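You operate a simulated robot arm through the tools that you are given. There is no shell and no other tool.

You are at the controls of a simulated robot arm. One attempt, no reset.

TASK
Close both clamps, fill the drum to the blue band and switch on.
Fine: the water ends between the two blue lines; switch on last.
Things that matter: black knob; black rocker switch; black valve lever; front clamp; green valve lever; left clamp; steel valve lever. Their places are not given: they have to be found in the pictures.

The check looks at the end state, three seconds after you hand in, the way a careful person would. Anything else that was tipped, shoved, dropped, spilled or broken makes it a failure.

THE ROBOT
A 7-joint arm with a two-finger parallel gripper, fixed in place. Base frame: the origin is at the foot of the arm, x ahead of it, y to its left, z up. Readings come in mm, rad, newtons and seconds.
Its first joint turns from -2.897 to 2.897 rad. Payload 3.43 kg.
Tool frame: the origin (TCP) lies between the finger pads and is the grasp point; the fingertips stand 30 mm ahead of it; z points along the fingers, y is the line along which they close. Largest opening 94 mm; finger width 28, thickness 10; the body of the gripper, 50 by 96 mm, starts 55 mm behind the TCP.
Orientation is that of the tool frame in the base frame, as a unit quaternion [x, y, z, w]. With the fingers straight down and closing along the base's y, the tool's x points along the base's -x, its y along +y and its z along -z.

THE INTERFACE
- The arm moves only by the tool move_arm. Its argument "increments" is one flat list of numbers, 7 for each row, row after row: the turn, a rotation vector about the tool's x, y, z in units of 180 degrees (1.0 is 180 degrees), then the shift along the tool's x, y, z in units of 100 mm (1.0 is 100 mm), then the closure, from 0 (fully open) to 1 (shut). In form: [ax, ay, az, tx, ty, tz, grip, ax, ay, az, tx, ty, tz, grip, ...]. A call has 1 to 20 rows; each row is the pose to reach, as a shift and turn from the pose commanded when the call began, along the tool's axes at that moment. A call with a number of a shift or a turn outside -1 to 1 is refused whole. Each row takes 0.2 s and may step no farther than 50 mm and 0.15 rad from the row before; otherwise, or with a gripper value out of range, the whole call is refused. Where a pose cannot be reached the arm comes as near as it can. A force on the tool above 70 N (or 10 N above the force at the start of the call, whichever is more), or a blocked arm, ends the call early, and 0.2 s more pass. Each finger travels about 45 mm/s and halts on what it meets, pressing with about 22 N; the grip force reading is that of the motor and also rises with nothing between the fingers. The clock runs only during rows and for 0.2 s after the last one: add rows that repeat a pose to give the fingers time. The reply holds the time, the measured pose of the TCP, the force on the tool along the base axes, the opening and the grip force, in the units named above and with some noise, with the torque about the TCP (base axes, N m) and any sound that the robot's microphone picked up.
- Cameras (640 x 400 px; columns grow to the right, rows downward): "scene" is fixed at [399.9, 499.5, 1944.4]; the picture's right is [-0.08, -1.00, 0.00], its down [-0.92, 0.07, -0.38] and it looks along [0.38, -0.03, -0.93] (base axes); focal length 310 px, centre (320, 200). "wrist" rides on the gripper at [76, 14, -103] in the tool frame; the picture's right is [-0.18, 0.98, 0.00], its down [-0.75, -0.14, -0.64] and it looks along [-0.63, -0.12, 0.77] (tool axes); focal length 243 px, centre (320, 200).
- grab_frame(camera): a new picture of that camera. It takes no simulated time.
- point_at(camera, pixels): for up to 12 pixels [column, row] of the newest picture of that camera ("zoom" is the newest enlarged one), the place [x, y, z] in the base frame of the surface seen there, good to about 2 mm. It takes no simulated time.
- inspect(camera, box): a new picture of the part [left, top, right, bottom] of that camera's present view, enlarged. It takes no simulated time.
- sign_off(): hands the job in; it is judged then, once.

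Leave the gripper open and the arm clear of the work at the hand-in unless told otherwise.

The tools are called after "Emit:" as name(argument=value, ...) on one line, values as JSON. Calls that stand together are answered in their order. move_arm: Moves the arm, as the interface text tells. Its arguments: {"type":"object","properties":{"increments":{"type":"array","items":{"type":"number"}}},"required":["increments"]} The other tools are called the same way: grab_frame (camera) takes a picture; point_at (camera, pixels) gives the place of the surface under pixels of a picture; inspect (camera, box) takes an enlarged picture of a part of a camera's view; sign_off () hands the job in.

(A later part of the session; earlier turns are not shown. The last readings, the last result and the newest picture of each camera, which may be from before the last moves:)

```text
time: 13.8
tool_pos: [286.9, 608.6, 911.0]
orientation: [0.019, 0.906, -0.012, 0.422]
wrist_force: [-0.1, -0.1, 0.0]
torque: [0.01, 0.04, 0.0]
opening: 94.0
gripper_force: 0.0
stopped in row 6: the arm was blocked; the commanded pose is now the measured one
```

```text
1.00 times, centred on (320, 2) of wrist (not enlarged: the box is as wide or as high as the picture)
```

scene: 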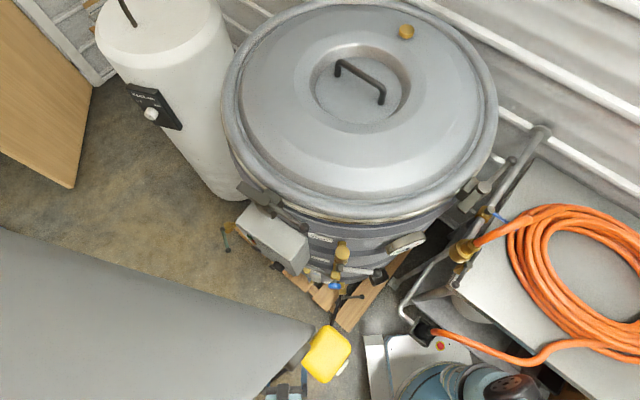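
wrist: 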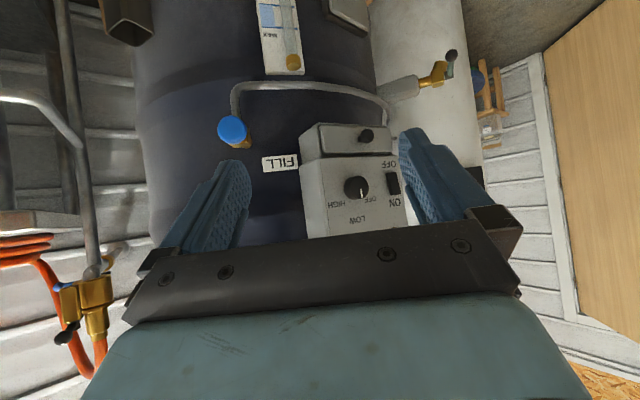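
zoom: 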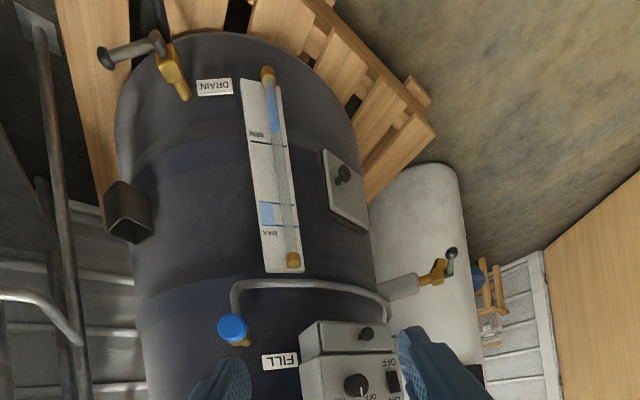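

The drum's sight glass is clear: water is below MIN and the blue band is between two blue lines just under MAX. Rocker ON is at the top side (world). There is more text on the panel's upper part hidden by the gripper, so I'll raise the tool 100 mm for a better look.

Emit:
move_arm(increments=[0, 0, 0, -0.26, 0.13, -0.21, 0, 0, 0, 0, -0.51, 0.26, -0.43, 0, 0, 0, 0, -0.766, 0.4, -0.643, 0])

Emit:
grab_frame(camera="wrist")

Emit:
inspect(camera="wrist", box=[290, 60, 420, 230])

```text
time: 14.6
tool_pos: [286.5, 653.2, 1010.6]
orientation: [0.018, 0.906, -0.012, 0.423]
wrist_force: [0.6, 0.1, -0.2]
torque: [0.0, -0.01, -0.01]
opening: 93.9
gripper_force: 0.0
```

```text
taken
```

wrist: 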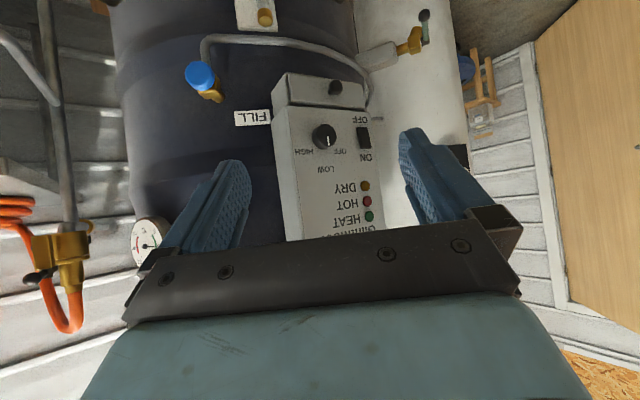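

```text
2.35 times, centred on (355, 145) of wrist
```

zoom: 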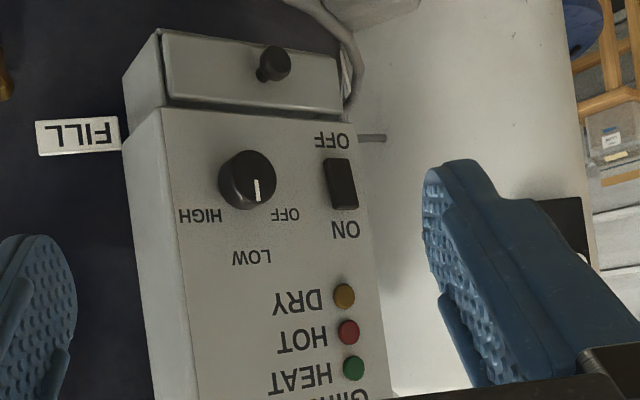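

The panel shows lamps HEAT, HOT, DRY, the knob and the rocker. I'll zoom further on the knob's pointer and the rocker.

Emit:
inspect(camera="wrist", box=[300, 105, 380, 175])

Emit:
point_at(camera="wrist", pixels=[[363, 138], [361, 130], [365, 147], [325, 138], [329, 140], [340, 152], [313, 150], [326, 168], [336, 87], [297, 90], [300, 160], [367, 186]])

Emit:
inspect(camera="wrist", box=[320, 0, 480, 100])

Emit:
inspect(camera="wrist", box=[0, 0, 640, 4])

```text
5.71 times, centred on (340, 140) of wrist
```

zoom: 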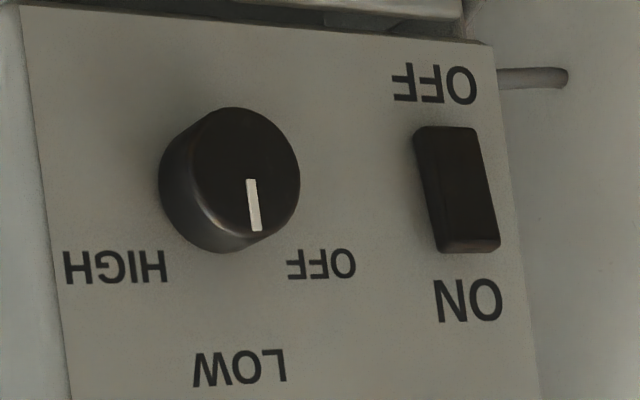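

```text
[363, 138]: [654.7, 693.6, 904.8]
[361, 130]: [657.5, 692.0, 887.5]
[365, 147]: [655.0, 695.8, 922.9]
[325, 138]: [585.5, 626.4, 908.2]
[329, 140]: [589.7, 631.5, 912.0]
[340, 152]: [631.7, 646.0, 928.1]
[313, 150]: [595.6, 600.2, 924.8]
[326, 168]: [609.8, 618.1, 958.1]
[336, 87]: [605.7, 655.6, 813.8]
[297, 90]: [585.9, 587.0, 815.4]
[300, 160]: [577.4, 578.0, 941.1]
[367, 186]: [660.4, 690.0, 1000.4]
```

```text
4.00 times, centred on (400, 50) of wrist
```

zoom: 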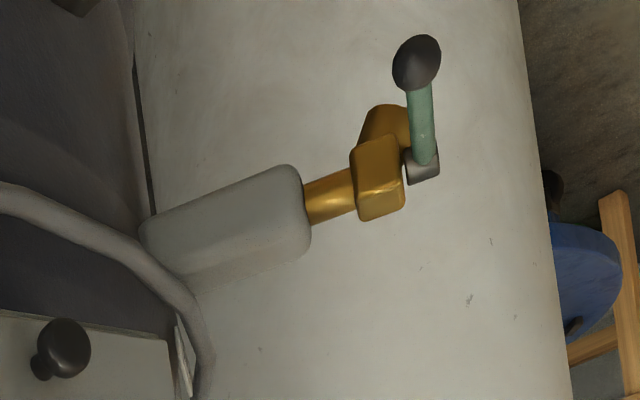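

```text
1.00 times, centred on (320, 2) of wrist (not enlarged: the box is as wide or as high as the picture)
```

zoom: 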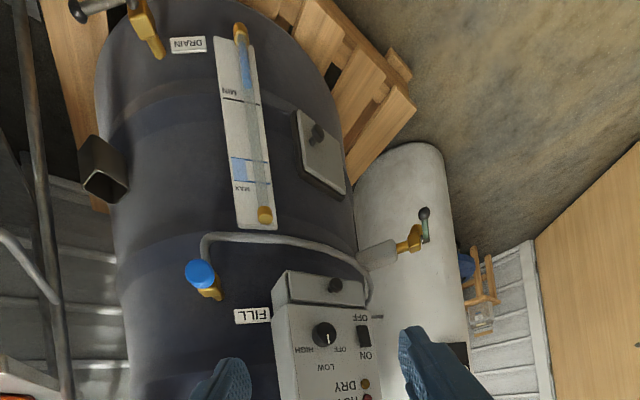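

The pointer stands straight up at LOW, and the rocker's ON side is the upper (world) end. Now I'll measure where the grey pipe, the green valve and the sight-glass parts lie in this wide view.

Emit:
point_at(camera="zoom", pixels=[[205, 245], [230, 236], [290, 241], [335, 253], [360, 272], [369, 292], [378, 253], [398, 248], [412, 240], [424, 238], [424, 213], [405, 242]])

Emit:
point_at(camera="zoom", pixels=[[264, 214], [255, 180], [252, 157], [243, 100], [243, 90], [240, 30], [235, 182], [232, 158], [262, 179], [259, 156], [318, 133], [374, 317]])

Emit:
inspect(camera="wrist", box=[340, 50, 440, 130])

```text
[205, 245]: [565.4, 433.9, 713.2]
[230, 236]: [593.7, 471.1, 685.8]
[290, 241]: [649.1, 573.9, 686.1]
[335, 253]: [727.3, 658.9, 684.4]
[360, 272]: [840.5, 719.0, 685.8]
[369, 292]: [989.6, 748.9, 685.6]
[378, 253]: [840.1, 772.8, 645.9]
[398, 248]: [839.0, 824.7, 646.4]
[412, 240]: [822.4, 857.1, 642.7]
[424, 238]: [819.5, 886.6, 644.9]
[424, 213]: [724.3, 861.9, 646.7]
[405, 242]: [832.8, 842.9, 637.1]
```

```text
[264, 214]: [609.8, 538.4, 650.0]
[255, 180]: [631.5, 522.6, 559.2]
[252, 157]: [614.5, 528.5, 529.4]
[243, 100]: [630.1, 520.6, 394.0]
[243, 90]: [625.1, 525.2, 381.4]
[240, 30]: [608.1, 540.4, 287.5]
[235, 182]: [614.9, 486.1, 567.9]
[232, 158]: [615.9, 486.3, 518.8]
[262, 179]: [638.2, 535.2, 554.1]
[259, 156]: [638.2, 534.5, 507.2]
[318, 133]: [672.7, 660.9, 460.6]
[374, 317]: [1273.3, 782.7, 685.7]
```

```text
5.00 times, centred on (390, 90) of wrist
```

zoom: 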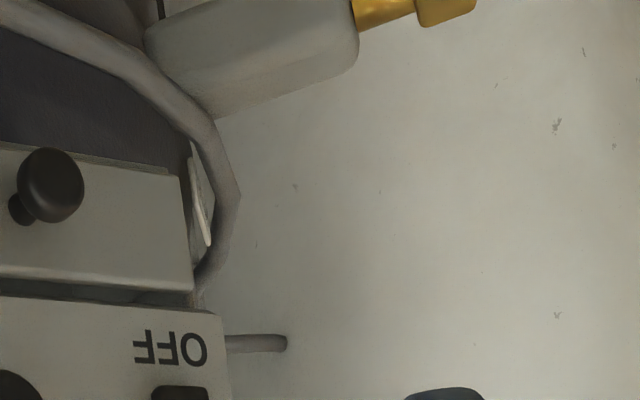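

The grey pipe runs round the drum at z≈685 to the back, and there is a label plate seen edge-on near the green valve. I want to read that label, so I'll move further left and forward.

Emit:
move_arm(increments=[0, 0, 0, -0.018, 0.3, 0.33, 0, 0, 0, 0, -0.036, 0.6, 0.66, 0, 0, 0, 0, -0.055, 0.9, 0.99, 0])

Emit:
move_arm(increments=[0, 0, 0, -0.1, 0.15, 0.2, 0, 0, 0, 0, -0.2, 0.3, 0.35, 0, 0, 0, 0, -0.25, 0.5, 0.5, 0])

Emit:
grab_frame(camera="wrist")

Emit:
inspect(camera="wrist", box=[0, 0, 640, 4])

```text
time: 15.4
tool_pos: [369.8, 735.3, 952.4]
orientation: [0.017, 0.906, -0.011, 0.422]
wrist_force: [-0.5, -0.5, 0.7]
torque: [0.04, 0.04, 0.0]
opening: 94.2
gripper_force: 0.1
```

```text
time: 16.2
tool_pos: [427.8, 782.9, 937.6]
orientation: [0.019, 0.906, -0.013, 0.422]
wrist_force: [-0.6, -0.6, 0.1]
torque: [-0.01, -0.01, 0.02]
opening: 94.2
gripper_force: 0.1
```

```text
taken
```

wrist: 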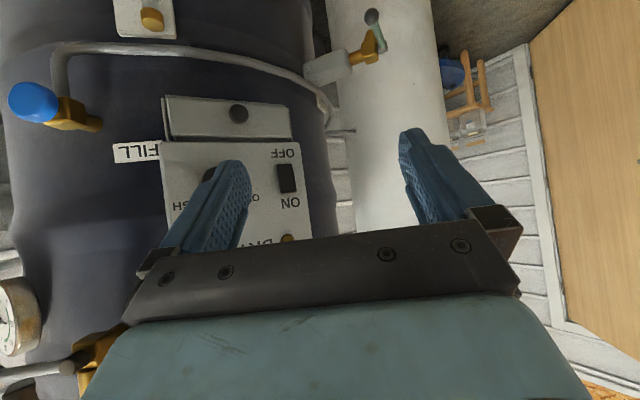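

```text
1.00 times, centred on (320, 2) of wrist (not enlarged: the box is as wide or as high as the picture)
```

zoom: 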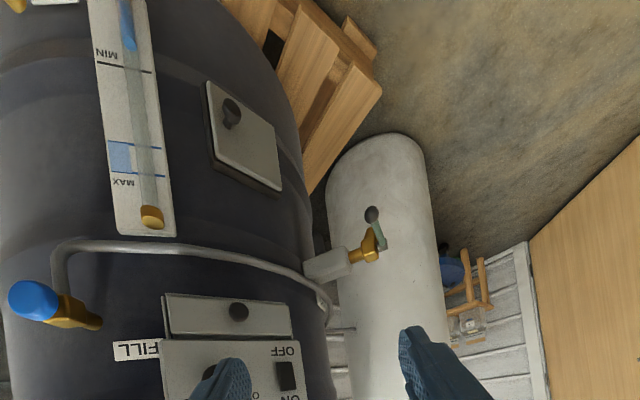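

I'll enlarge the green valve and the label beside it, around (330,85).

Emit:
inspect(camera="wrist", box=[290, 20, 400, 120])

Emit:
inspect(camera="wrist", box=[310, 70, 350, 130])

Emit:
inspect(camera="wrist", box=[0, 60, 130, 150])

```text
4.00 times, centred on (345, 70) of wrist
```

zoom: 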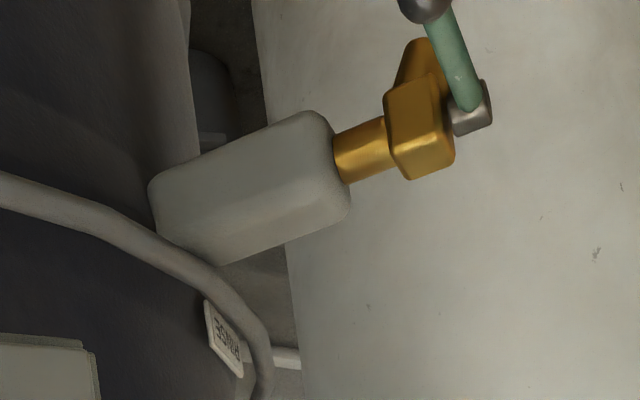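

```text
6.67 times, centred on (330, 100) of wrist
```

zoom: 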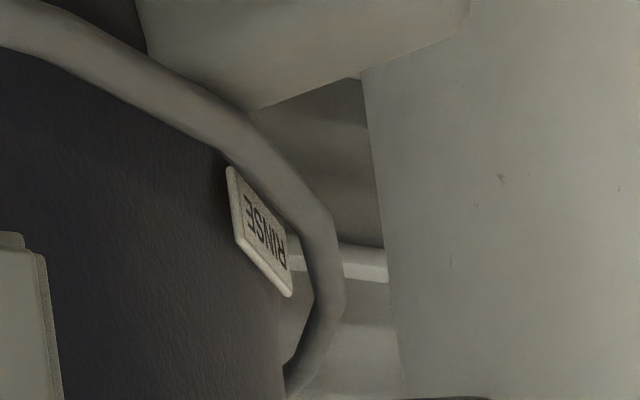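

```text
4.44 times, centred on (65, 105) of wrist
```

zoom: 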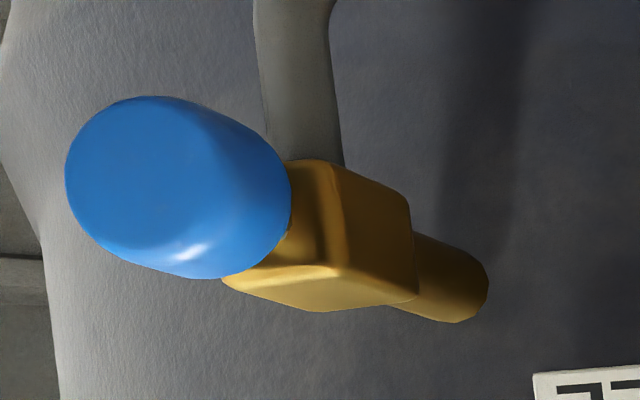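

The green lever's label reads RINSE, so it is not for filling and I'll leave it alone. FILL belongs to the blue-capped valve. While I have this view, I'll measure the rocker and knob closely.

Emit:
inspect(camera="wrist", box=[250, 130, 320, 250])

Emit:
point_at(camera="wrist", pixels=[[286, 168], [287, 176], [288, 188], [281, 180], [294, 180], [240, 113], [300, 110], [305, 200], [303, 235], [285, 204], [35, 100], [80, 122]])

Emit:
inspect(camera="scene", box=[225, 170, 325, 240])

```text
3.33 times, centred on (285, 190) of wrist
```

zoom: 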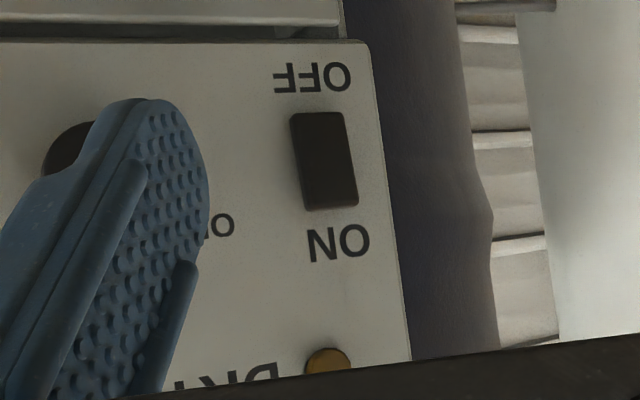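

```text
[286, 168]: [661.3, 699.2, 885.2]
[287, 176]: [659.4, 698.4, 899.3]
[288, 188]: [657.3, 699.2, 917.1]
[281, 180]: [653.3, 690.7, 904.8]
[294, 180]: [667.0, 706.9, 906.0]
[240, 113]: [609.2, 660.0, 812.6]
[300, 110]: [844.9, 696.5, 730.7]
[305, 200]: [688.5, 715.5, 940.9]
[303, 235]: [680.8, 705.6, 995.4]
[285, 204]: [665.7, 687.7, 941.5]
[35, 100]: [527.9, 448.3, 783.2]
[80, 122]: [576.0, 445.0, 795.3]
```

```text
5.71 times, centred on (275, 205) of scene
```

zoom: 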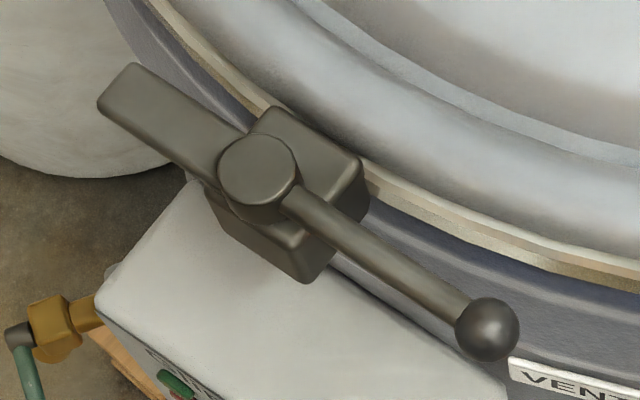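

The rocker's upper end stands out about 3 mm more, so it is OFF now and needs its upper end pressed. The front clamp shows a bar, hub and ball handle; I'll measure those points.

Emit:
point_at(camera="zoom", pixels=[[258, 165], [310, 205], [350, 232], [400, 265], [450, 300], [487, 325], [130, 90], [190, 130], [320, 155], [300, 260], [380, 190], [270, 120]])

Emit:
inspect(camera="scene", box=[430, 140, 530, 230])

Emit:
point_at(camera="zoom", pixels=[[280, 180], [330, 175], [370, 140], [420, 95], [470, 60], [340, 190], [250, 260], [245, 120], [500, 30], [430, 170], [380, 270], [200, 100]])

```text
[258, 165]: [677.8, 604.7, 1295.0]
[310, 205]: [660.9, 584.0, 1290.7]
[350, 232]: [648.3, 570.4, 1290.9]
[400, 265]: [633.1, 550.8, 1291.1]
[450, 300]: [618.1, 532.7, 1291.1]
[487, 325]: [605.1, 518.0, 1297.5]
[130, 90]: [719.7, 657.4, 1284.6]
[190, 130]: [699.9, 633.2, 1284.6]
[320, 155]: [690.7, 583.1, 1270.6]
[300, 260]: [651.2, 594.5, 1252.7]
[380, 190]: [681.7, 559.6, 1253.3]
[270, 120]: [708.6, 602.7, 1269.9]
```

```text
4.44 times, centred on (480, 185) of scene
```

zoom: 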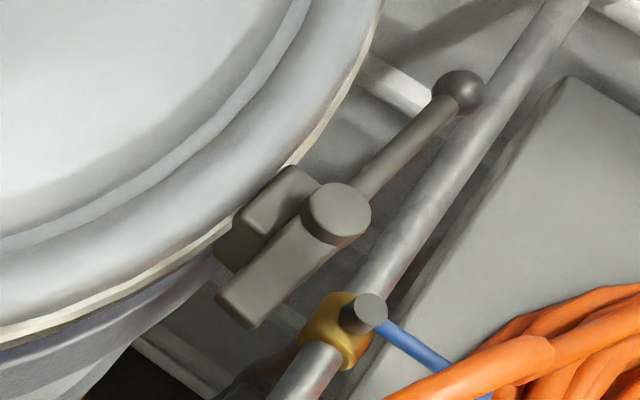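

```text
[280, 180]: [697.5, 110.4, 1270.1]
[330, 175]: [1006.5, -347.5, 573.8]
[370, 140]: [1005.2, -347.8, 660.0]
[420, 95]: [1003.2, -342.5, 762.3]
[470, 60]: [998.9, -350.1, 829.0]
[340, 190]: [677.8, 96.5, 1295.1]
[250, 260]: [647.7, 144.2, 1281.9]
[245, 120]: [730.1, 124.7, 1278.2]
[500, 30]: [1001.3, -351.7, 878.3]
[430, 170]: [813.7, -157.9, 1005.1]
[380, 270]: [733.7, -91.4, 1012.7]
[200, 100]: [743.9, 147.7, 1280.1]
```

I'll re-pick the left clamp's rod and ball, and the steel pipe running beside it.

Emit:
point_at(camera="zoom", pixels=[[375, 180], [405, 148], [435, 118], [460, 92], [340, 205], [290, 250], [235, 305], [400, 240], [480, 130], [540, 60], [365, 315], [340, 335]])

```text
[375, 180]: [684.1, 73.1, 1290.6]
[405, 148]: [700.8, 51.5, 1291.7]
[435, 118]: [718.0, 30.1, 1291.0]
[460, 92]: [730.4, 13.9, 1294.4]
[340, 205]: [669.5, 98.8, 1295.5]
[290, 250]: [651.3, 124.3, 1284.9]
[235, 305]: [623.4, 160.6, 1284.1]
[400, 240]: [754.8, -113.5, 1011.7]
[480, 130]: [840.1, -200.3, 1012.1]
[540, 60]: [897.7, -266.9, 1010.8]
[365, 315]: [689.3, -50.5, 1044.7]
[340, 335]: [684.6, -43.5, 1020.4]
```

I have what I need here. The rod axis of each clamp is at z≈1285. Order: left clamp, front clamp, fill, then switch. I'll go back behind the pendant the same way I came.

Emit:
move_arm(increments=[0, 0, 0, 0.15, -0.24, -0.21, 0, 0, 0, 0, 0.3, -0.48, -0.42, 0, 0, 0, 0, 0.46, -0.72, -0.64, 0])

Emit:
move_arm(increments=[0, 0, 0, 0.15, -0.24, -0.21, 0, 0, 0, 0, 0.3, -0.48, -0.42, 0, 0, 0, 0, 0.46, -0.72, -0.64, 0])

Emit:
move_arm(increments=[0, 0.046, 0, 0.15, -0.08, -0.13, 0, 0, 0.092, 0, 0.3, -0.16, -0.25, 0, 0, 0.138, 0, 0.4, -0.25, -0.38, 0, 0, 0.184, 0, 0.5, -0.3, -0.5, 0, 0, 0.23, 0, 0.6, -0.4, -0.6, 0, 0, 0.278, 0, 0.65, -0.45, -0.75, 0])

```text
time: 17.0
tool_pos: [346.3, 713.6, 942.8]
orientation: [0.018, 0.906, -0.012, 0.423]
wrist_force: [0.7, 1.0, -1.3]
torque: [-0.03, -0.01, -0.03]
opening: 93.9
gripper_force: 0.1
```

```text
time: 17.8
tool_pos: [281.6, 640.7, 940.0]
orientation: [0.027, 0.904, -0.026, 0.425]
wrist_force: [-0.8, 0.1, 0.1]
torque: [0.02, -0.02, -0.01]
opening: 94.2
gripper_force: 0.0
```

```text
time: 19.2
tool_pos: [161.6, 603.9, 947.8]
orientation: [0.022, 1.0, -0.002, -0.001]
wrist_force: [-0.1, 0.4, -0.4]
torque: [-0.01, -0.01, 0.0]
opening: 93.9
gripper_force: 0.0
```

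Tool is down again at (162,604,948). I'll swing right behind the pendant.

Emit:
move_arm(increments=[0, 0, 0, 0, -0.4, 0, 0, 0, 0, 0, -0.02, -0.8, 0, 0, 0, 0, 0, -0.05, -1.0, 0, 0])

Emit:
move_arm(increments=[0, 0, 0, -0.32, -0.22, 0, 0, 0, 0, 0, -0.64, -0.44, 0, 0, 0, 0, 0, -0.95, -0.7, 0, 0])

Emit:
move_arm(increments=[0, 0, 0, -0.3, -0.3, -0.1, 0, 0, 0, 0, -0.6, -0.6, -0.2, 0, 0, 0, 0, -0.9, -0.9, -0.3, 0])

Emit:
grab_frame(camera="scene")

```text
time: 20.0
tool_pos: [163.7, 501.3, 947.7]
orientation: [0.021, 1.0, -0.004, -0.001]
wrist_force: [0.2, 0.3, 0.0]
torque: [-0.01, -0.01, -0.01]
opening: 93.7
gripper_force: 0.1
```

```text
time: 20.8
tool_pos: [255.9, 430.2, 946.8]
orientation: [0.021, 1.0, -0.002, 0.0]
wrist_force: [-0.2, 0.9, 0.1]
torque: [-0.01, 0.01, -0.02]
opening: 94.0
gripper_force: 0.1
```

```text
time: 21.6
tool_pos: [339.8, 339.3, 979.8]
orientation: [0.021, 1.0, -0.003, 0.0]
wrist_force: [-0.6, -0.3, -0.3]
torque: [-0.05, -0.05, -0.01]
opening: 94.0
gripper_force: 0.0
```

```text
taken
```

scene: 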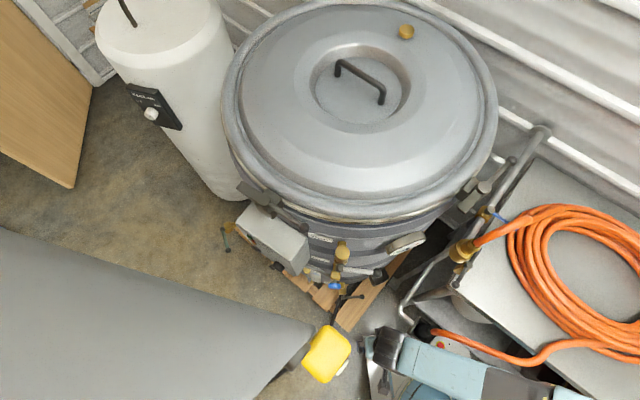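

All undisturbed. Now I'll rise and move right towards the left clamp, turning the tool so that the fingers can straddle the handle rod.

Emit:
move_arm(increments=[0, 0, -0.038, -0.12, -0.19, -0.19, 0, 0, 0, -0.076, -0.24, -0.38, -0.38, 0, 0, 0, -0.114, -0.36, -0.57, -0.57, 0, 0, 0, -0.152, -0.48, -0.76, -0.76, 0, 0, 0, -0.19, -0.59, -0.97, -0.95, 0])

```text
time: 22.8
tool_pos: [396.0, 238.6, 1075.0]
orientation: [-0.275, 0.961, -0.003, -0.001]
wrist_force: [-0.4, 1.0, -0.3]
torque: [-0.03, 0.0, -0.02]
opening: 93.8
gripper_force: 0.0
```

Next step: up and right again with more turn.

Emit:
move_arm(increments=[0, 0, -0.038, 0.036, -0.19, -0.2, 0, 0, 0, -0.076, 0.072, -0.37, -0.4, 0, 0, 0, -0.114, 0.108, -0.56, -0.6, 0, 0, 0, -0.152, 0.144, -0.75, -0.8, 0, 0, 0, -0.19, 0.18, -0.935, -1.0, 0])

```text
time: 24.0
tool_pos: [428.5, 150.5, 1176.3]
orientation: [-0.545, 0.838, -0.002, -0.002]
wrist_force: [-0.2, 0.8, -0.6]
torque: [0.0, 0.0, 0.01]
opening: 94.4
gripper_force: 0.0
```

Continuing up and right with the last part of the turn.

Emit:
move_arm(increments=[0, 0, -0.038, 0.104, -0.16, -0.2, 0, 0, 0, -0.076, 0.208, -0.32, -0.4, 0, 0, 0, -0.114, 0.312, -0.48, -0.6, 0, 0, 0, -0.152, 0.416, -0.64, -0.8, 0, 0, 0, -0.19, 0.52, -0.8, -1.0, 0])

Emit:
grab_frame(camera="scene")

Emit:
grab_frame(camera="wrist")

```text
time: 25.2
tool_pos: [480.6, 70.9, 1276.1]
orientation: [0.768, -0.641, 0.001, 0.003]
wrist_force: [0.4, 0.3, 0.5]
torque: [0.01, 0.02, -0.02]
opening: 93.9
gripper_force: 0.0
```

```text
taken
```

scene: 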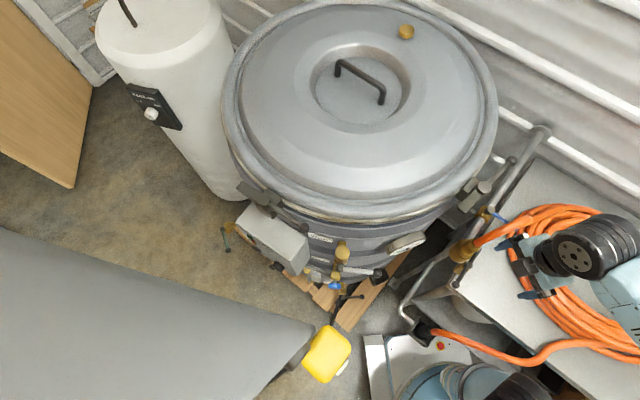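

```text
taken
```

wrist: 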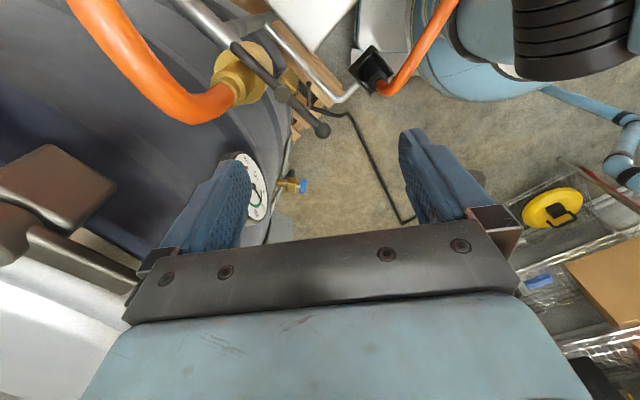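

The tool is turned about 100°. Now I'll rise above the lid level and move over the left clamp's handle.

Emit:
move_arm(increments=[0, 0, 0, 0.11, -0.25, -0.33, 0, 0, 0, 0, 0.22, -0.5, -0.66, 0, 0, 0, 0, 0.34, -0.75, -1.0, 0])

Emit:
move_arm(increments=[0, 0, 0, 0.08, -0.33, 0, 0, 0, 0, 0, 0.15, -0.66, 0, 0, 0, 0, 0, 0.2, -0.98, 0, 0])

```text
time: 26.0
tool_pos: [561.8, 50.4, 1379.2]
orientation: [0.767, -0.641, 0.002, 0.002]
wrist_force: [0.1, 0.2, -0.2]
torque: [0.0, -0.01, 0.03]
opening: 94.1
gripper_force: 0.1
```

```text
time: 26.8
tool_pos: [662.9, 49.4, 1377.1]
orientation: [0.766, -0.642, 0.001, 0.002]
wrist_force: [-1.1, -0.4, 0.0]
torque: [0.04, -0.06, 0.01]
opening: 94.2
gripper_force: 0.0
```

Now I'll line up over the handle rod at about (721,35), turn 20° more and narrow the fingers to about 42 mm.

Emit:
move_arm(increments=[0, 0, -0.037, 0.08, -0.18, 0, 0.2, 0, 0, -0.074, 0.16, -0.36, 0, 0.4, 0, 0, -0.11, 0.24, -0.54, 0, 0.55, 0, 0, -0.11, 0.24, -0.54, 0, 0.55])

Emit:
grab_frame(camera="scene")

Emit:
inspect(camera="scene", box=[430, 110, 570, 210])

Emit:
grab_frame(camera="wrist")

```text
time: 27.8
tool_pos: [720.6, 35.8, 1377.1]
orientation: [0.866, -0.5, 0.002, 0.003]
wrist_force: [-0.4, 0.3, -0.3]
torque: [0.01, 0.04, 0.0]
opening: 42.1
gripper_force: 0.0
```

```text
taken
```

scene: 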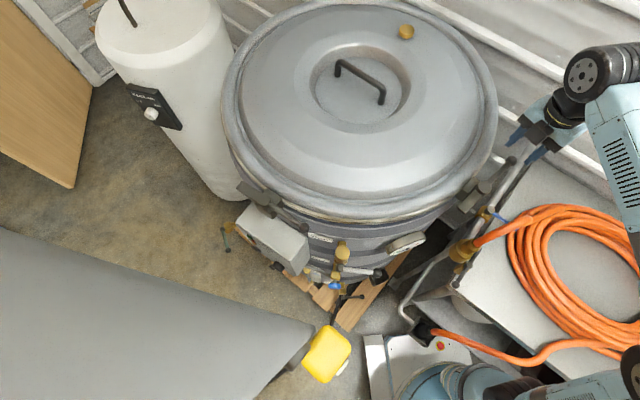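

```text
4.00 times, centred on (500, 160) of scene
```

zoom: 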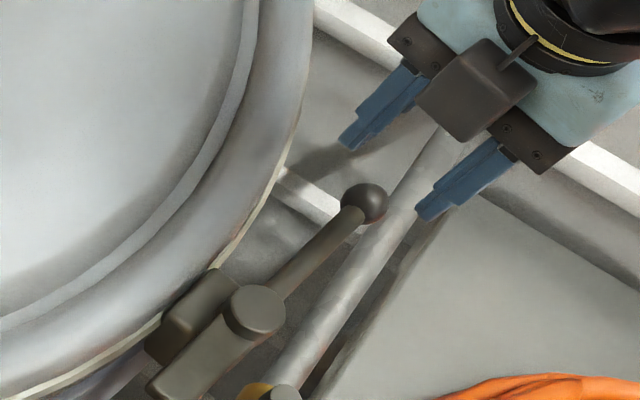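

```text
taken
```

wrist: 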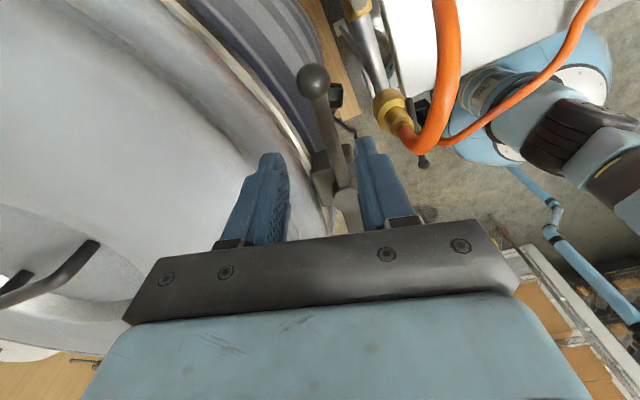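

The rod lies between the two fingers in the wrist view (rod at about column 330, fingertips at 285 and 360). I'll lower 89 mm to straddle it.

Emit:
move_arm(increments=[0, 0, 0, 0, 0, 0.3, 0.55, 0, 0, 0, 0, 0, 0.6, 0.55, 0, 0, 0, 0, 0, 0.75, 0.55, 0, 0, 0, 0, 0, 0.89, 0.55])

Emit:
grab_frame(camera="wrist")

Emit:
inspect(camera="scene", box=[430, 110, 570, 210])

```text
time: 28.8
tool_pos: [717.7, 31.9, 1285.6]
orientation: [0.866, -0.499, 0.001, 0.003]
wrist_force: [0.8, -0.1, 0.2]
torque: [0.01, 0.04, 0.0]
opening: 42.2
gripper_force: 0.0
```

```text
taken
```

wrist: 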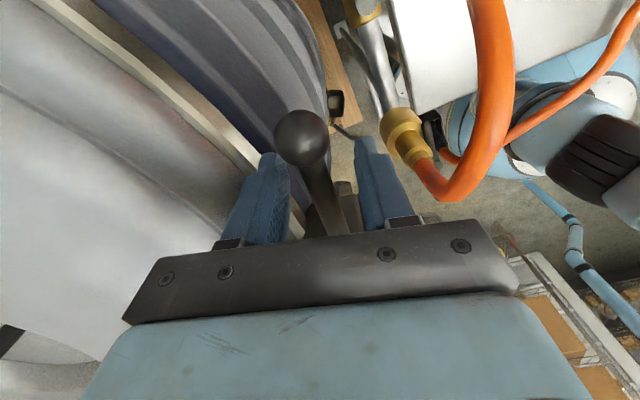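

```text
4.00 times, centred on (500, 160) of scene
```

zoom: 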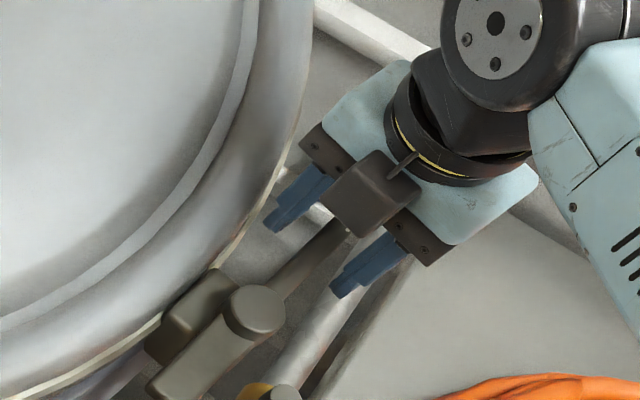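

The rod is between the fingers. Tool is at radius 81 mm, angle −55° about the hub (671,98). Now I'll swing it clockwise along the arc for the first 72°, turning the tool with it.

Emit:
move_arm(increments=[0, 0, 0.0333, 0.003, 0.085, 0, 0.55, 0, 0, 0.0667, 0, 0.169, 0, 0.55, 0, 0, 0.1, -0.0165, 0.253, 0, 0.55, 0, 0, 0.1333, -0.04, 0.335, 0, 0.55, 0, 0, 0.1667, -0.071, 0.414, 0, 0.55, 0, 0, 0.2, -0.111, 0.488, 0, 0.55, 0, 0, 0.2333, -0.159, 0.559, 0, 0.55, 0, 0, 0.2667, -0.212, 0.623, 0, 0.55, 0, 0, 0.3, -0.273, 0.683, 0, 0.55, 0, 0, 0.3333, -0.34, 0.735, 0, 0.55, 0, 0, 0.3667, -0.412, 0.781, 0, 0.55, 0, 0, 0.4, -0.487, 0.818, 0, 0.55])

Emit:
inspect(camera="scene", box=[430, 140, 570, 240])

Emit:
grab_frame(camera="wrist")

```text
time: 31.4
tool_pos: [623.4, 35.5, 1285.9]
orientation: [-0.406, 0.914, -0.003, -0.002]
wrist_force: [0.0, 0.3, 0.0]
torque: [-0.01, 0.02, 0.0]
opening: 42.3
gripper_force: 0.1
```

```text
4.00 times, centred on (500, 190) of scene
```

zoom: 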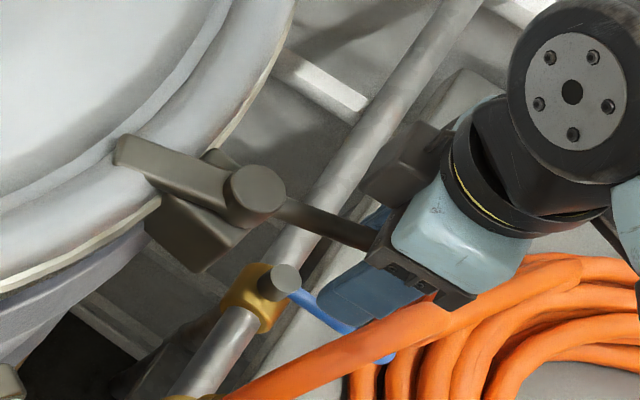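

```text
taken
```

wrist: 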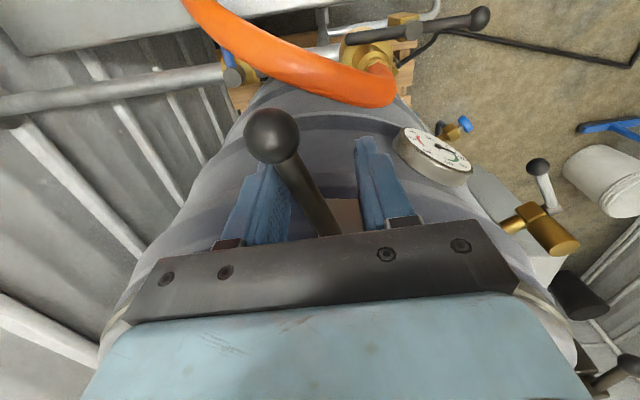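

The bar has swung over the lid rim, with the handle at about −116°; the closed direction is near −140°. I'll push on in smaller steps.

Emit:
move_arm(increments=[0, 0, 0.0333, 0.017, 0.083, 0, 0.55, 0, 0, 0.0667, 0.011, 0.166, 0, 0.55, 0, 0, 0.1, -0.004, 0.249, 0, 0.55])

Emit:
inspect(camera="scene", box=[430, 140, 570, 240])

Emit:
point_at(camera="zoom", pixels=[[255, 190], [190, 165], [140, 145], [300, 215], [330, 235], [215, 250]])

```text
time: 32.2
tool_pos: [605.4, 52.1, 1286.7]
orientation: [-0.258, 0.966, -0.003, -0.001]
wrist_force: [0.2, -0.6, -0.3]
torque: [-0.04, 0.01, 0.0]
opening: 42.7
gripper_force: 0.3
```

```text
4.00 times, centred on (500, 190) of scene
```

zoom: 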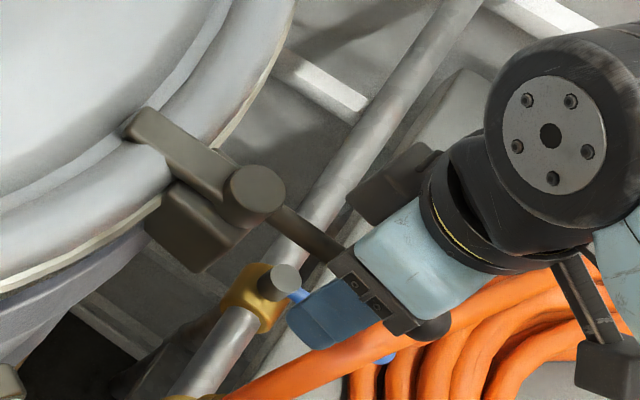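

```text
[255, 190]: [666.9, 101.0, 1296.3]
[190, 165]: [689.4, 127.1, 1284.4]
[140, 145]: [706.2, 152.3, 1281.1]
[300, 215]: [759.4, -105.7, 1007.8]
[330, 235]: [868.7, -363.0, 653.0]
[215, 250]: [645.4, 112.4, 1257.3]
```

The handle lags behind; I'll measure the rod itself at (310,232) and (330,248) in the enlarged picture.

Emit:
point_at(camera="zoom", pixels=[[300, 226], [310, 232], [320, 240], [330, 248], [290, 216], [150, 120], [125, 130], [165, 165]])

Emit:
grab_frame(camera="wrist")

```text
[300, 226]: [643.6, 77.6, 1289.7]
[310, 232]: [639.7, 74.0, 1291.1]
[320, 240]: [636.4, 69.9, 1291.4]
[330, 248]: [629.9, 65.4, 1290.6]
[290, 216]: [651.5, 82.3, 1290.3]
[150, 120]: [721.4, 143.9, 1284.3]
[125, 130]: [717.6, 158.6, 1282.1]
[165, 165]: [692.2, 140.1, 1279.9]
```

```text
taken
```

wrist: 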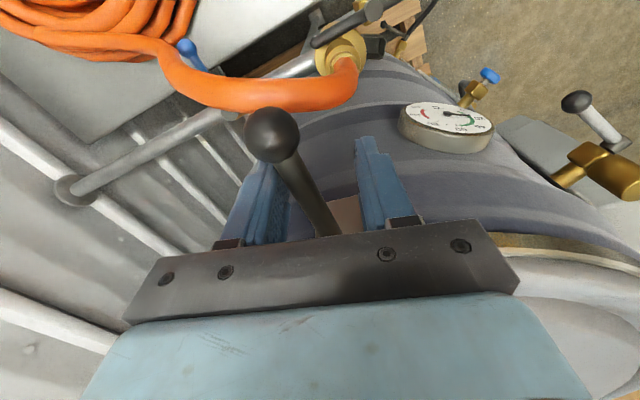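

I'll zoom on the clamp from both cameras to judge the handle angle and finger contact.

Emit:
inspect(camera="wrist", box=[220, 90, 420, 240])

Emit:
inspect(camera="scene", box=[450, 160, 510, 210])

Emit:
point_at(camera="zoom", pixels=[[55, 60], [120, 100], [180, 140], [90, 40], [150, 90], [300, 230], [350, 270], [400, 305], [270, 175]])

```text
2.67 times, centred on (320, 165) of wrist
```

zoom: 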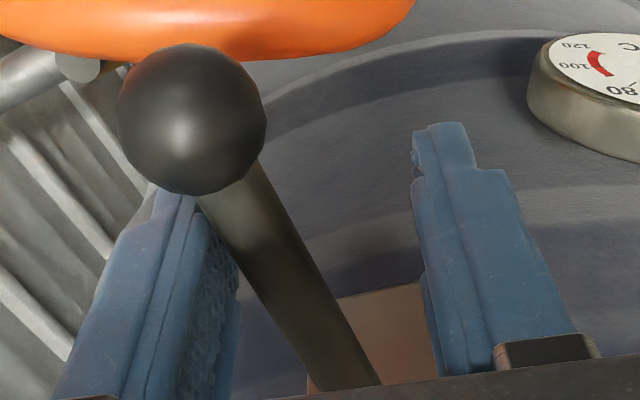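

```text
8.00 times, centred on (480, 185) of scene
```

zoom: 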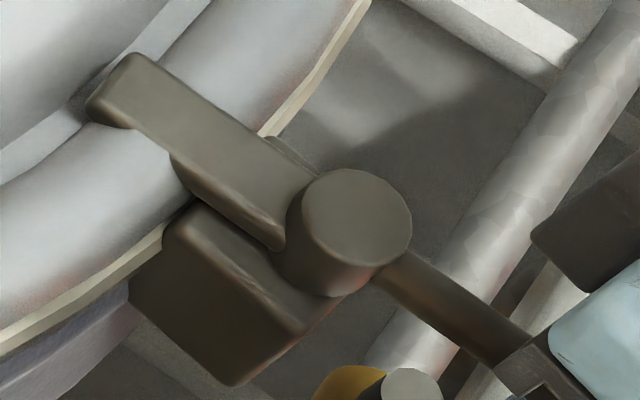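

```text
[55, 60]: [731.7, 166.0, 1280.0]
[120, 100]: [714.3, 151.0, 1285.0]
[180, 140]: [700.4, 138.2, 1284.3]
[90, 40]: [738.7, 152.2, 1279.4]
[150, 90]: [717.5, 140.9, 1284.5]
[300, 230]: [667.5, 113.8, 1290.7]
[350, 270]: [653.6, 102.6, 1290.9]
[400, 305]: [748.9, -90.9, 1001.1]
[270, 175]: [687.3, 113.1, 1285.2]
```

The bar is at about 45° and should reach about 40° (pointing at the drum's centre). The trailing finger touches the rod; I'll push a little more and watch the force.

Emit:
move_arm(increments=[0, 0, 0, 0.003, 0.056, 0, 0.55, 0, 0, 0, 0.001, 0.111, 0, 0.55, 0, 0, 0, -0.004, 0.167, 0, 0.55])

Emit:
inspect(camera="scene", box=[450, 160, 510, 210])

Emit:
point_at(camera="zoom", pixels=[[120, 90], [150, 108], [180, 125], [210, 145], [240, 165], [350, 200], [420, 270], [450, 290]])

```text
time: 33.0
tool_pos: [599.0, 64.7, 1286.4]
orientation: [-0.257, 0.966, -0.005, -0.001]
wrist_force: [7.5, -13.8, 4.5]
torque: [-0.16, 0.02, 0.15]
opening: 51.0
gripper_force: 7.5
```

```text
8.00 times, centred on (480, 185) of scene
```

zoom: 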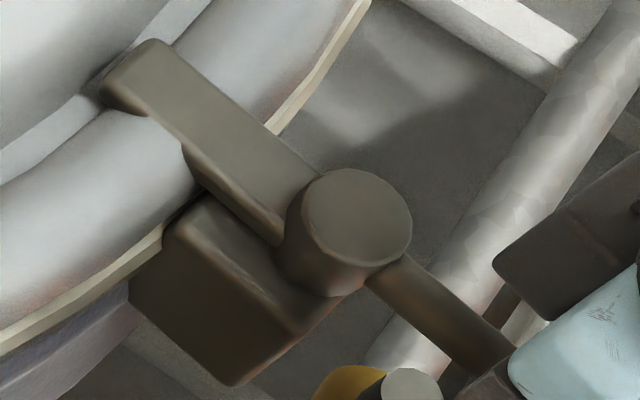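

```text
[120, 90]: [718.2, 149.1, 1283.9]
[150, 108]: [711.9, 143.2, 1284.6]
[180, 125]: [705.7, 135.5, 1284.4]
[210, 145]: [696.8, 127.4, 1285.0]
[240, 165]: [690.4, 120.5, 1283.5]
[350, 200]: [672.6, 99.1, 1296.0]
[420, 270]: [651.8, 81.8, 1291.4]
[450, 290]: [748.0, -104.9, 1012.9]
```

The push met a stop (about 16 N, the fingers spread slightly) with the bar at about 37°, a 90° swing from open. The left clamp is closed. I'll back off 10 mm and rise clear.

Emit:
move_arm(increments=[0, 0, 0, 0, -0.05, 0, 0.55, 0, 0, 0, 0, -0.11, 0, 0.5, 0, 0, 0, 0, -0.11, -0.3, 0.5, 0, 0, 0, 0, -0.11, -0.65, 0.5, 0, 0, 0, 0, -0.11, -1.0, 0.5])

Emit:
grab_frame(camera="scene")

Emit:
inspect(camera="scene", box=[440, 150, 540, 230])

```text
time: 34.2
tool_pos: [601.9, 55.2, 1388.2]
orientation: [-0.259, 0.966, -0.002, -0.001]
wrist_force: [0.0, 0.1, -0.5]
torque: [0.0, 0.02, 0.0]
opening: 47.1
gripper_force: 0.0
```

```text
taken
```

scene: 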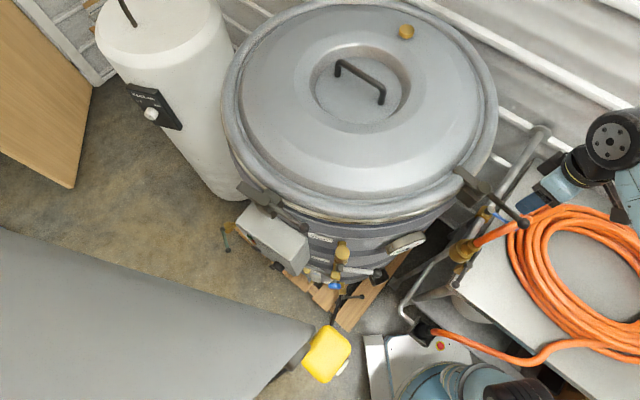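

```text
5.00 times, centred on (490, 190) of scene
```

zoom: 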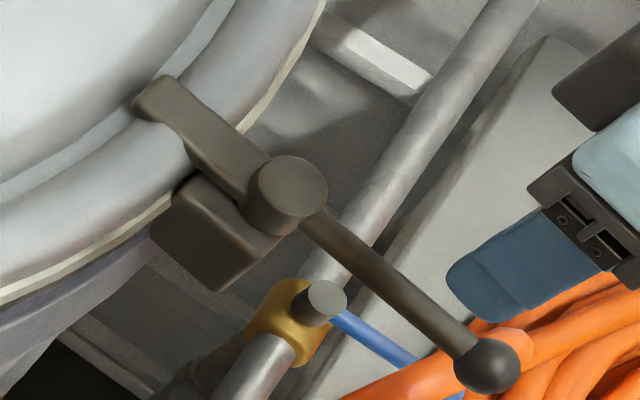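

The left clamp's bar now sits on the lid rim with the handle outward. I'll confirm its angle with a few points along the rod.

Emit:
point_at(camera="zoom", pixels=[[290, 190], [330, 235], [370, 270], [410, 300], [450, 335], [485, 362], [160, 100], [220, 140]])

```text
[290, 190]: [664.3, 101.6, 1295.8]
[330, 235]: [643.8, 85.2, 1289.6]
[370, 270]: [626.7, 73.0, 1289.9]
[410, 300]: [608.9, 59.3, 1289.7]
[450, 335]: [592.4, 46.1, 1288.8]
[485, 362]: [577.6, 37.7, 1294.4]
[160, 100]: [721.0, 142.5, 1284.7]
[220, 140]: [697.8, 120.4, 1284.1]
```

Left clamp is closed at exactly 90° from open. Now the front clamp. I'll travel above the drum's front edge at z≈1388 towards y≈490, in 108 mm steps, watching the arm and pendant.

Emit:
move_arm(increments=[0, 0, 0, -0.157, 0.325, 0, 0.6, 0, 0, 0, -0.314, 0.65, 0, 0.8, 0, 0, 0, -0.471, 0.975, 0, 1.0])

Emit:
move_arm(increments=[0, 0, 0, -0.157, 0.325, 0, 1.0, 0, 0, 0, -0.314, 0.65, 0, 1.0, 0, 0, 0, -0.471, 0.975, 0, 1.0])

Emit:
grab_frame(camera="scene")

```text
time: 35.0
tool_pos: [594.4, 163.3, 1384.0]
orientation: [-0.259, 0.966, -0.003, -0.001]
wrist_force: [-0.5, -0.1, 1.1]
torque: [0.02, 0.0, -0.01]
opening: 0.0
gripper_force: 11.4
```

```text
time: 35.8
tool_pos: [585.8, 275.5, 1384.3]
orientation: [-0.259, 0.966, -0.002, 0.0]
wrist_force: [-0.6, -0.5, -0.5]
torque: [0.05, 0.0, 0.01]
opening: 0.2
gripper_force: 21.5
```

```text
taken
```

scene: 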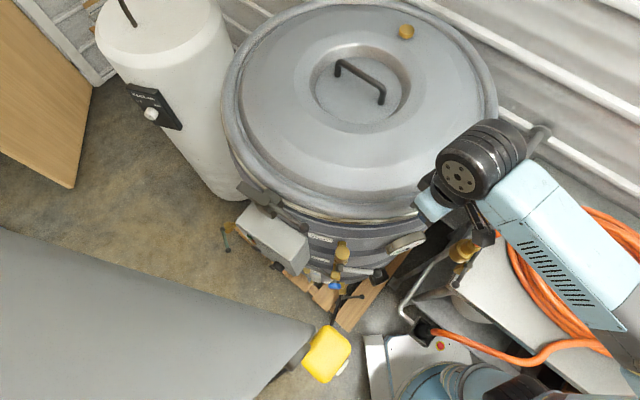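

The forearm comes from the right, well away from the hanging tube. Continuing left.

Emit:
move_arm(increments=[0, 0, 0, -0.157, 0.325, 0, 1.0, 0, 0, 0, -0.314, 0.65, 0, 1.0, 0, 0, 0, -0.471, 0.975, 0, 1.0])

Emit:
move_arm(increments=[0, 0, 0, -0.157, 0.325, 0, 1.0, 0, 0, 0, -0.314, 0.65, 0, 1.0, 0, 0, 0, -0.471, 0.975, 0, 1.0])

Emit:
grab_frame(camera="scene")

Emit:
inspect(camera="scene", box=[260, 170, 560, 360])

```text
time: 36.6
tool_pos: [577.9, 382.5, 1385.4]
orientation: [-0.258, 0.966, -0.003, -0.001]
wrist_force: [0.2, -0.1, 0.5]
torque: [0.05, -0.02, 0.01]
opening: 0.0
gripper_force: 21.8
```

```text
time: 37.4
tool_pos: [570.3, 487.0, 1383.3]
orientation: [-0.259, 0.966, -0.003, -0.001]
wrist_force: [0.1, -0.7, 0.6]
torque: [0.08, 0.01, 0.0]
opening: 0.0
gripper_force: 21.9
```

```text
taken
```

scene: 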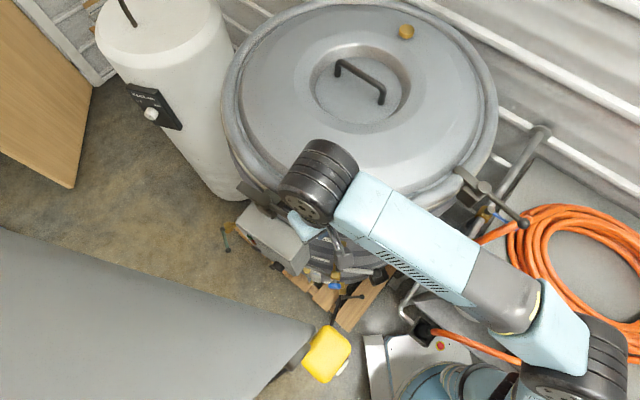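

```text
2.11 times, centred on (410, 265) of scene
```

zoom: 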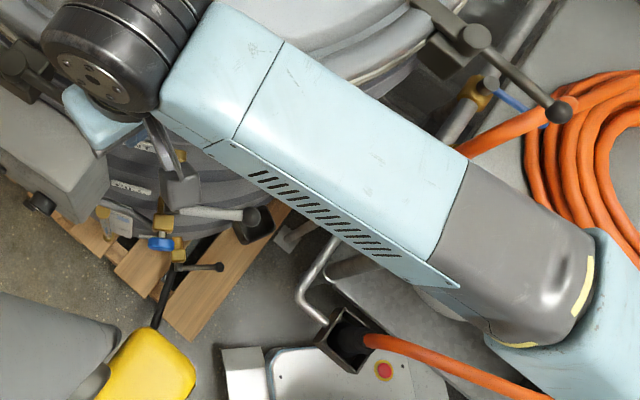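

The arm clears the pendant by a wide margin. Now I'll move the closed fingers over the gap between the front clamp's rod and the lid rim, at (654,540), turning to 50°.

Emit:
move_arm(increments=[0, 0, -0.037, -0.33, 0.02, 0, 1.0, 0, 0, -0.074, -0.66, 0.04, 0, 1.0, 0, 0, -0.111, -0.99, 0.045, 0, 1.0])

Emit:
grab_frame(camera="wrist")

Emit:
inspect(camera="scene", box=[200, 140, 360, 250])

```text
time: 38.2
tool_pos: [647.5, 534.7, 1382.7]
orientation: [-0.42, 0.908, -0.003, -0.001]
wrist_force: [0.8, -1.1, 0.7]
torque: [0.18, 0.05, -0.01]
opening: 0.0
gripper_force: 22.3
out of reach, approached as far as the arm can: row 3
```

```text
taken
```

wrist: 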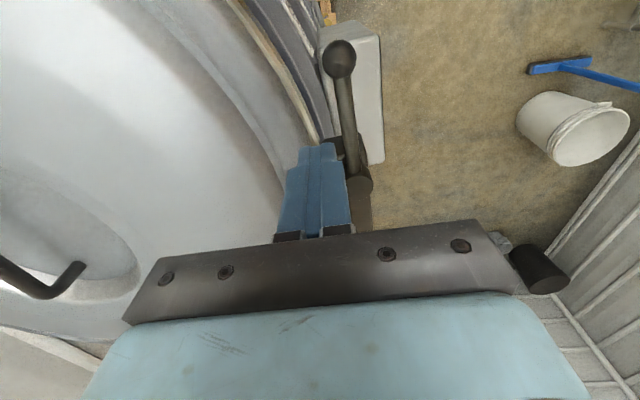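

```text
3.64 times, centred on (280, 195) of scene
```

zoom: 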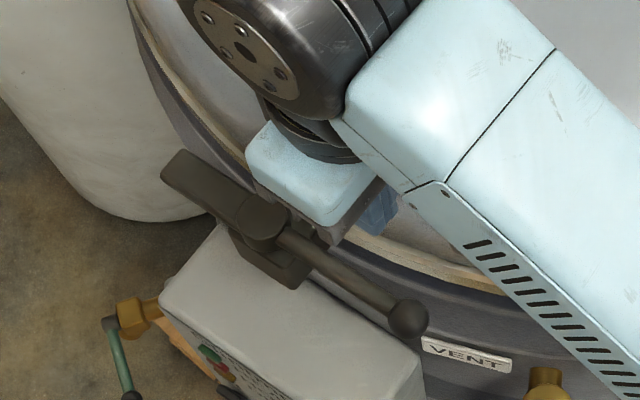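

The arm is at its reach limit at this height (r≈839). The closed fingers are just on the drum side of the rod. I'll go down 50 mm and check the position again before entering the gap.

Emit:
move_arm(increments=[0, 0, 0, 0, 0, 0.25, 1.0, 0, 0, 0, 0, 0, 0.45, 1.0])

Emit:
grab_frame(camera="wrist")

Emit:
inspect(camera="wrist", box=[240, 60, 440, 240])

```text
time: 38.8
tool_pos: [645.9, 537.9, 1337.4]
orientation: [-0.422, 0.906, -0.002, -0.002]
wrist_force: [0.0, 0.0, -0.5]
torque: [-0.03, 0.03, -0.01]
opening: 0.0
gripper_force: 21.9
```

```text
taken
```

wrist: 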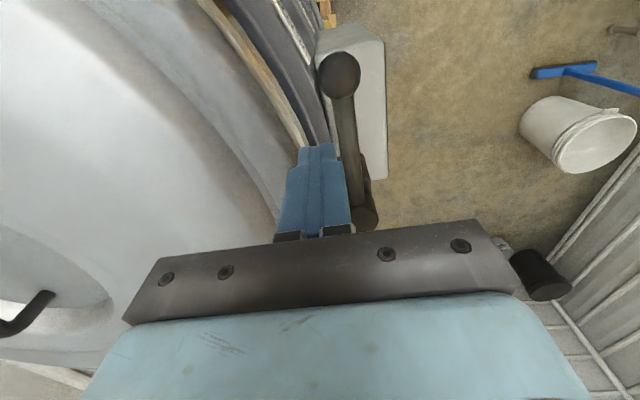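

```text
2.22 times, centred on (340, 150) of wrist
```

zoom: 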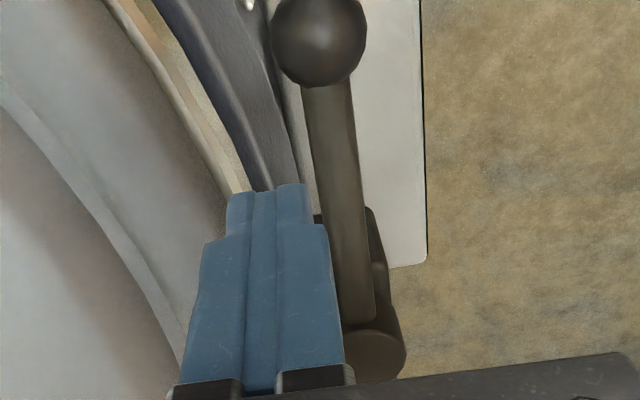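

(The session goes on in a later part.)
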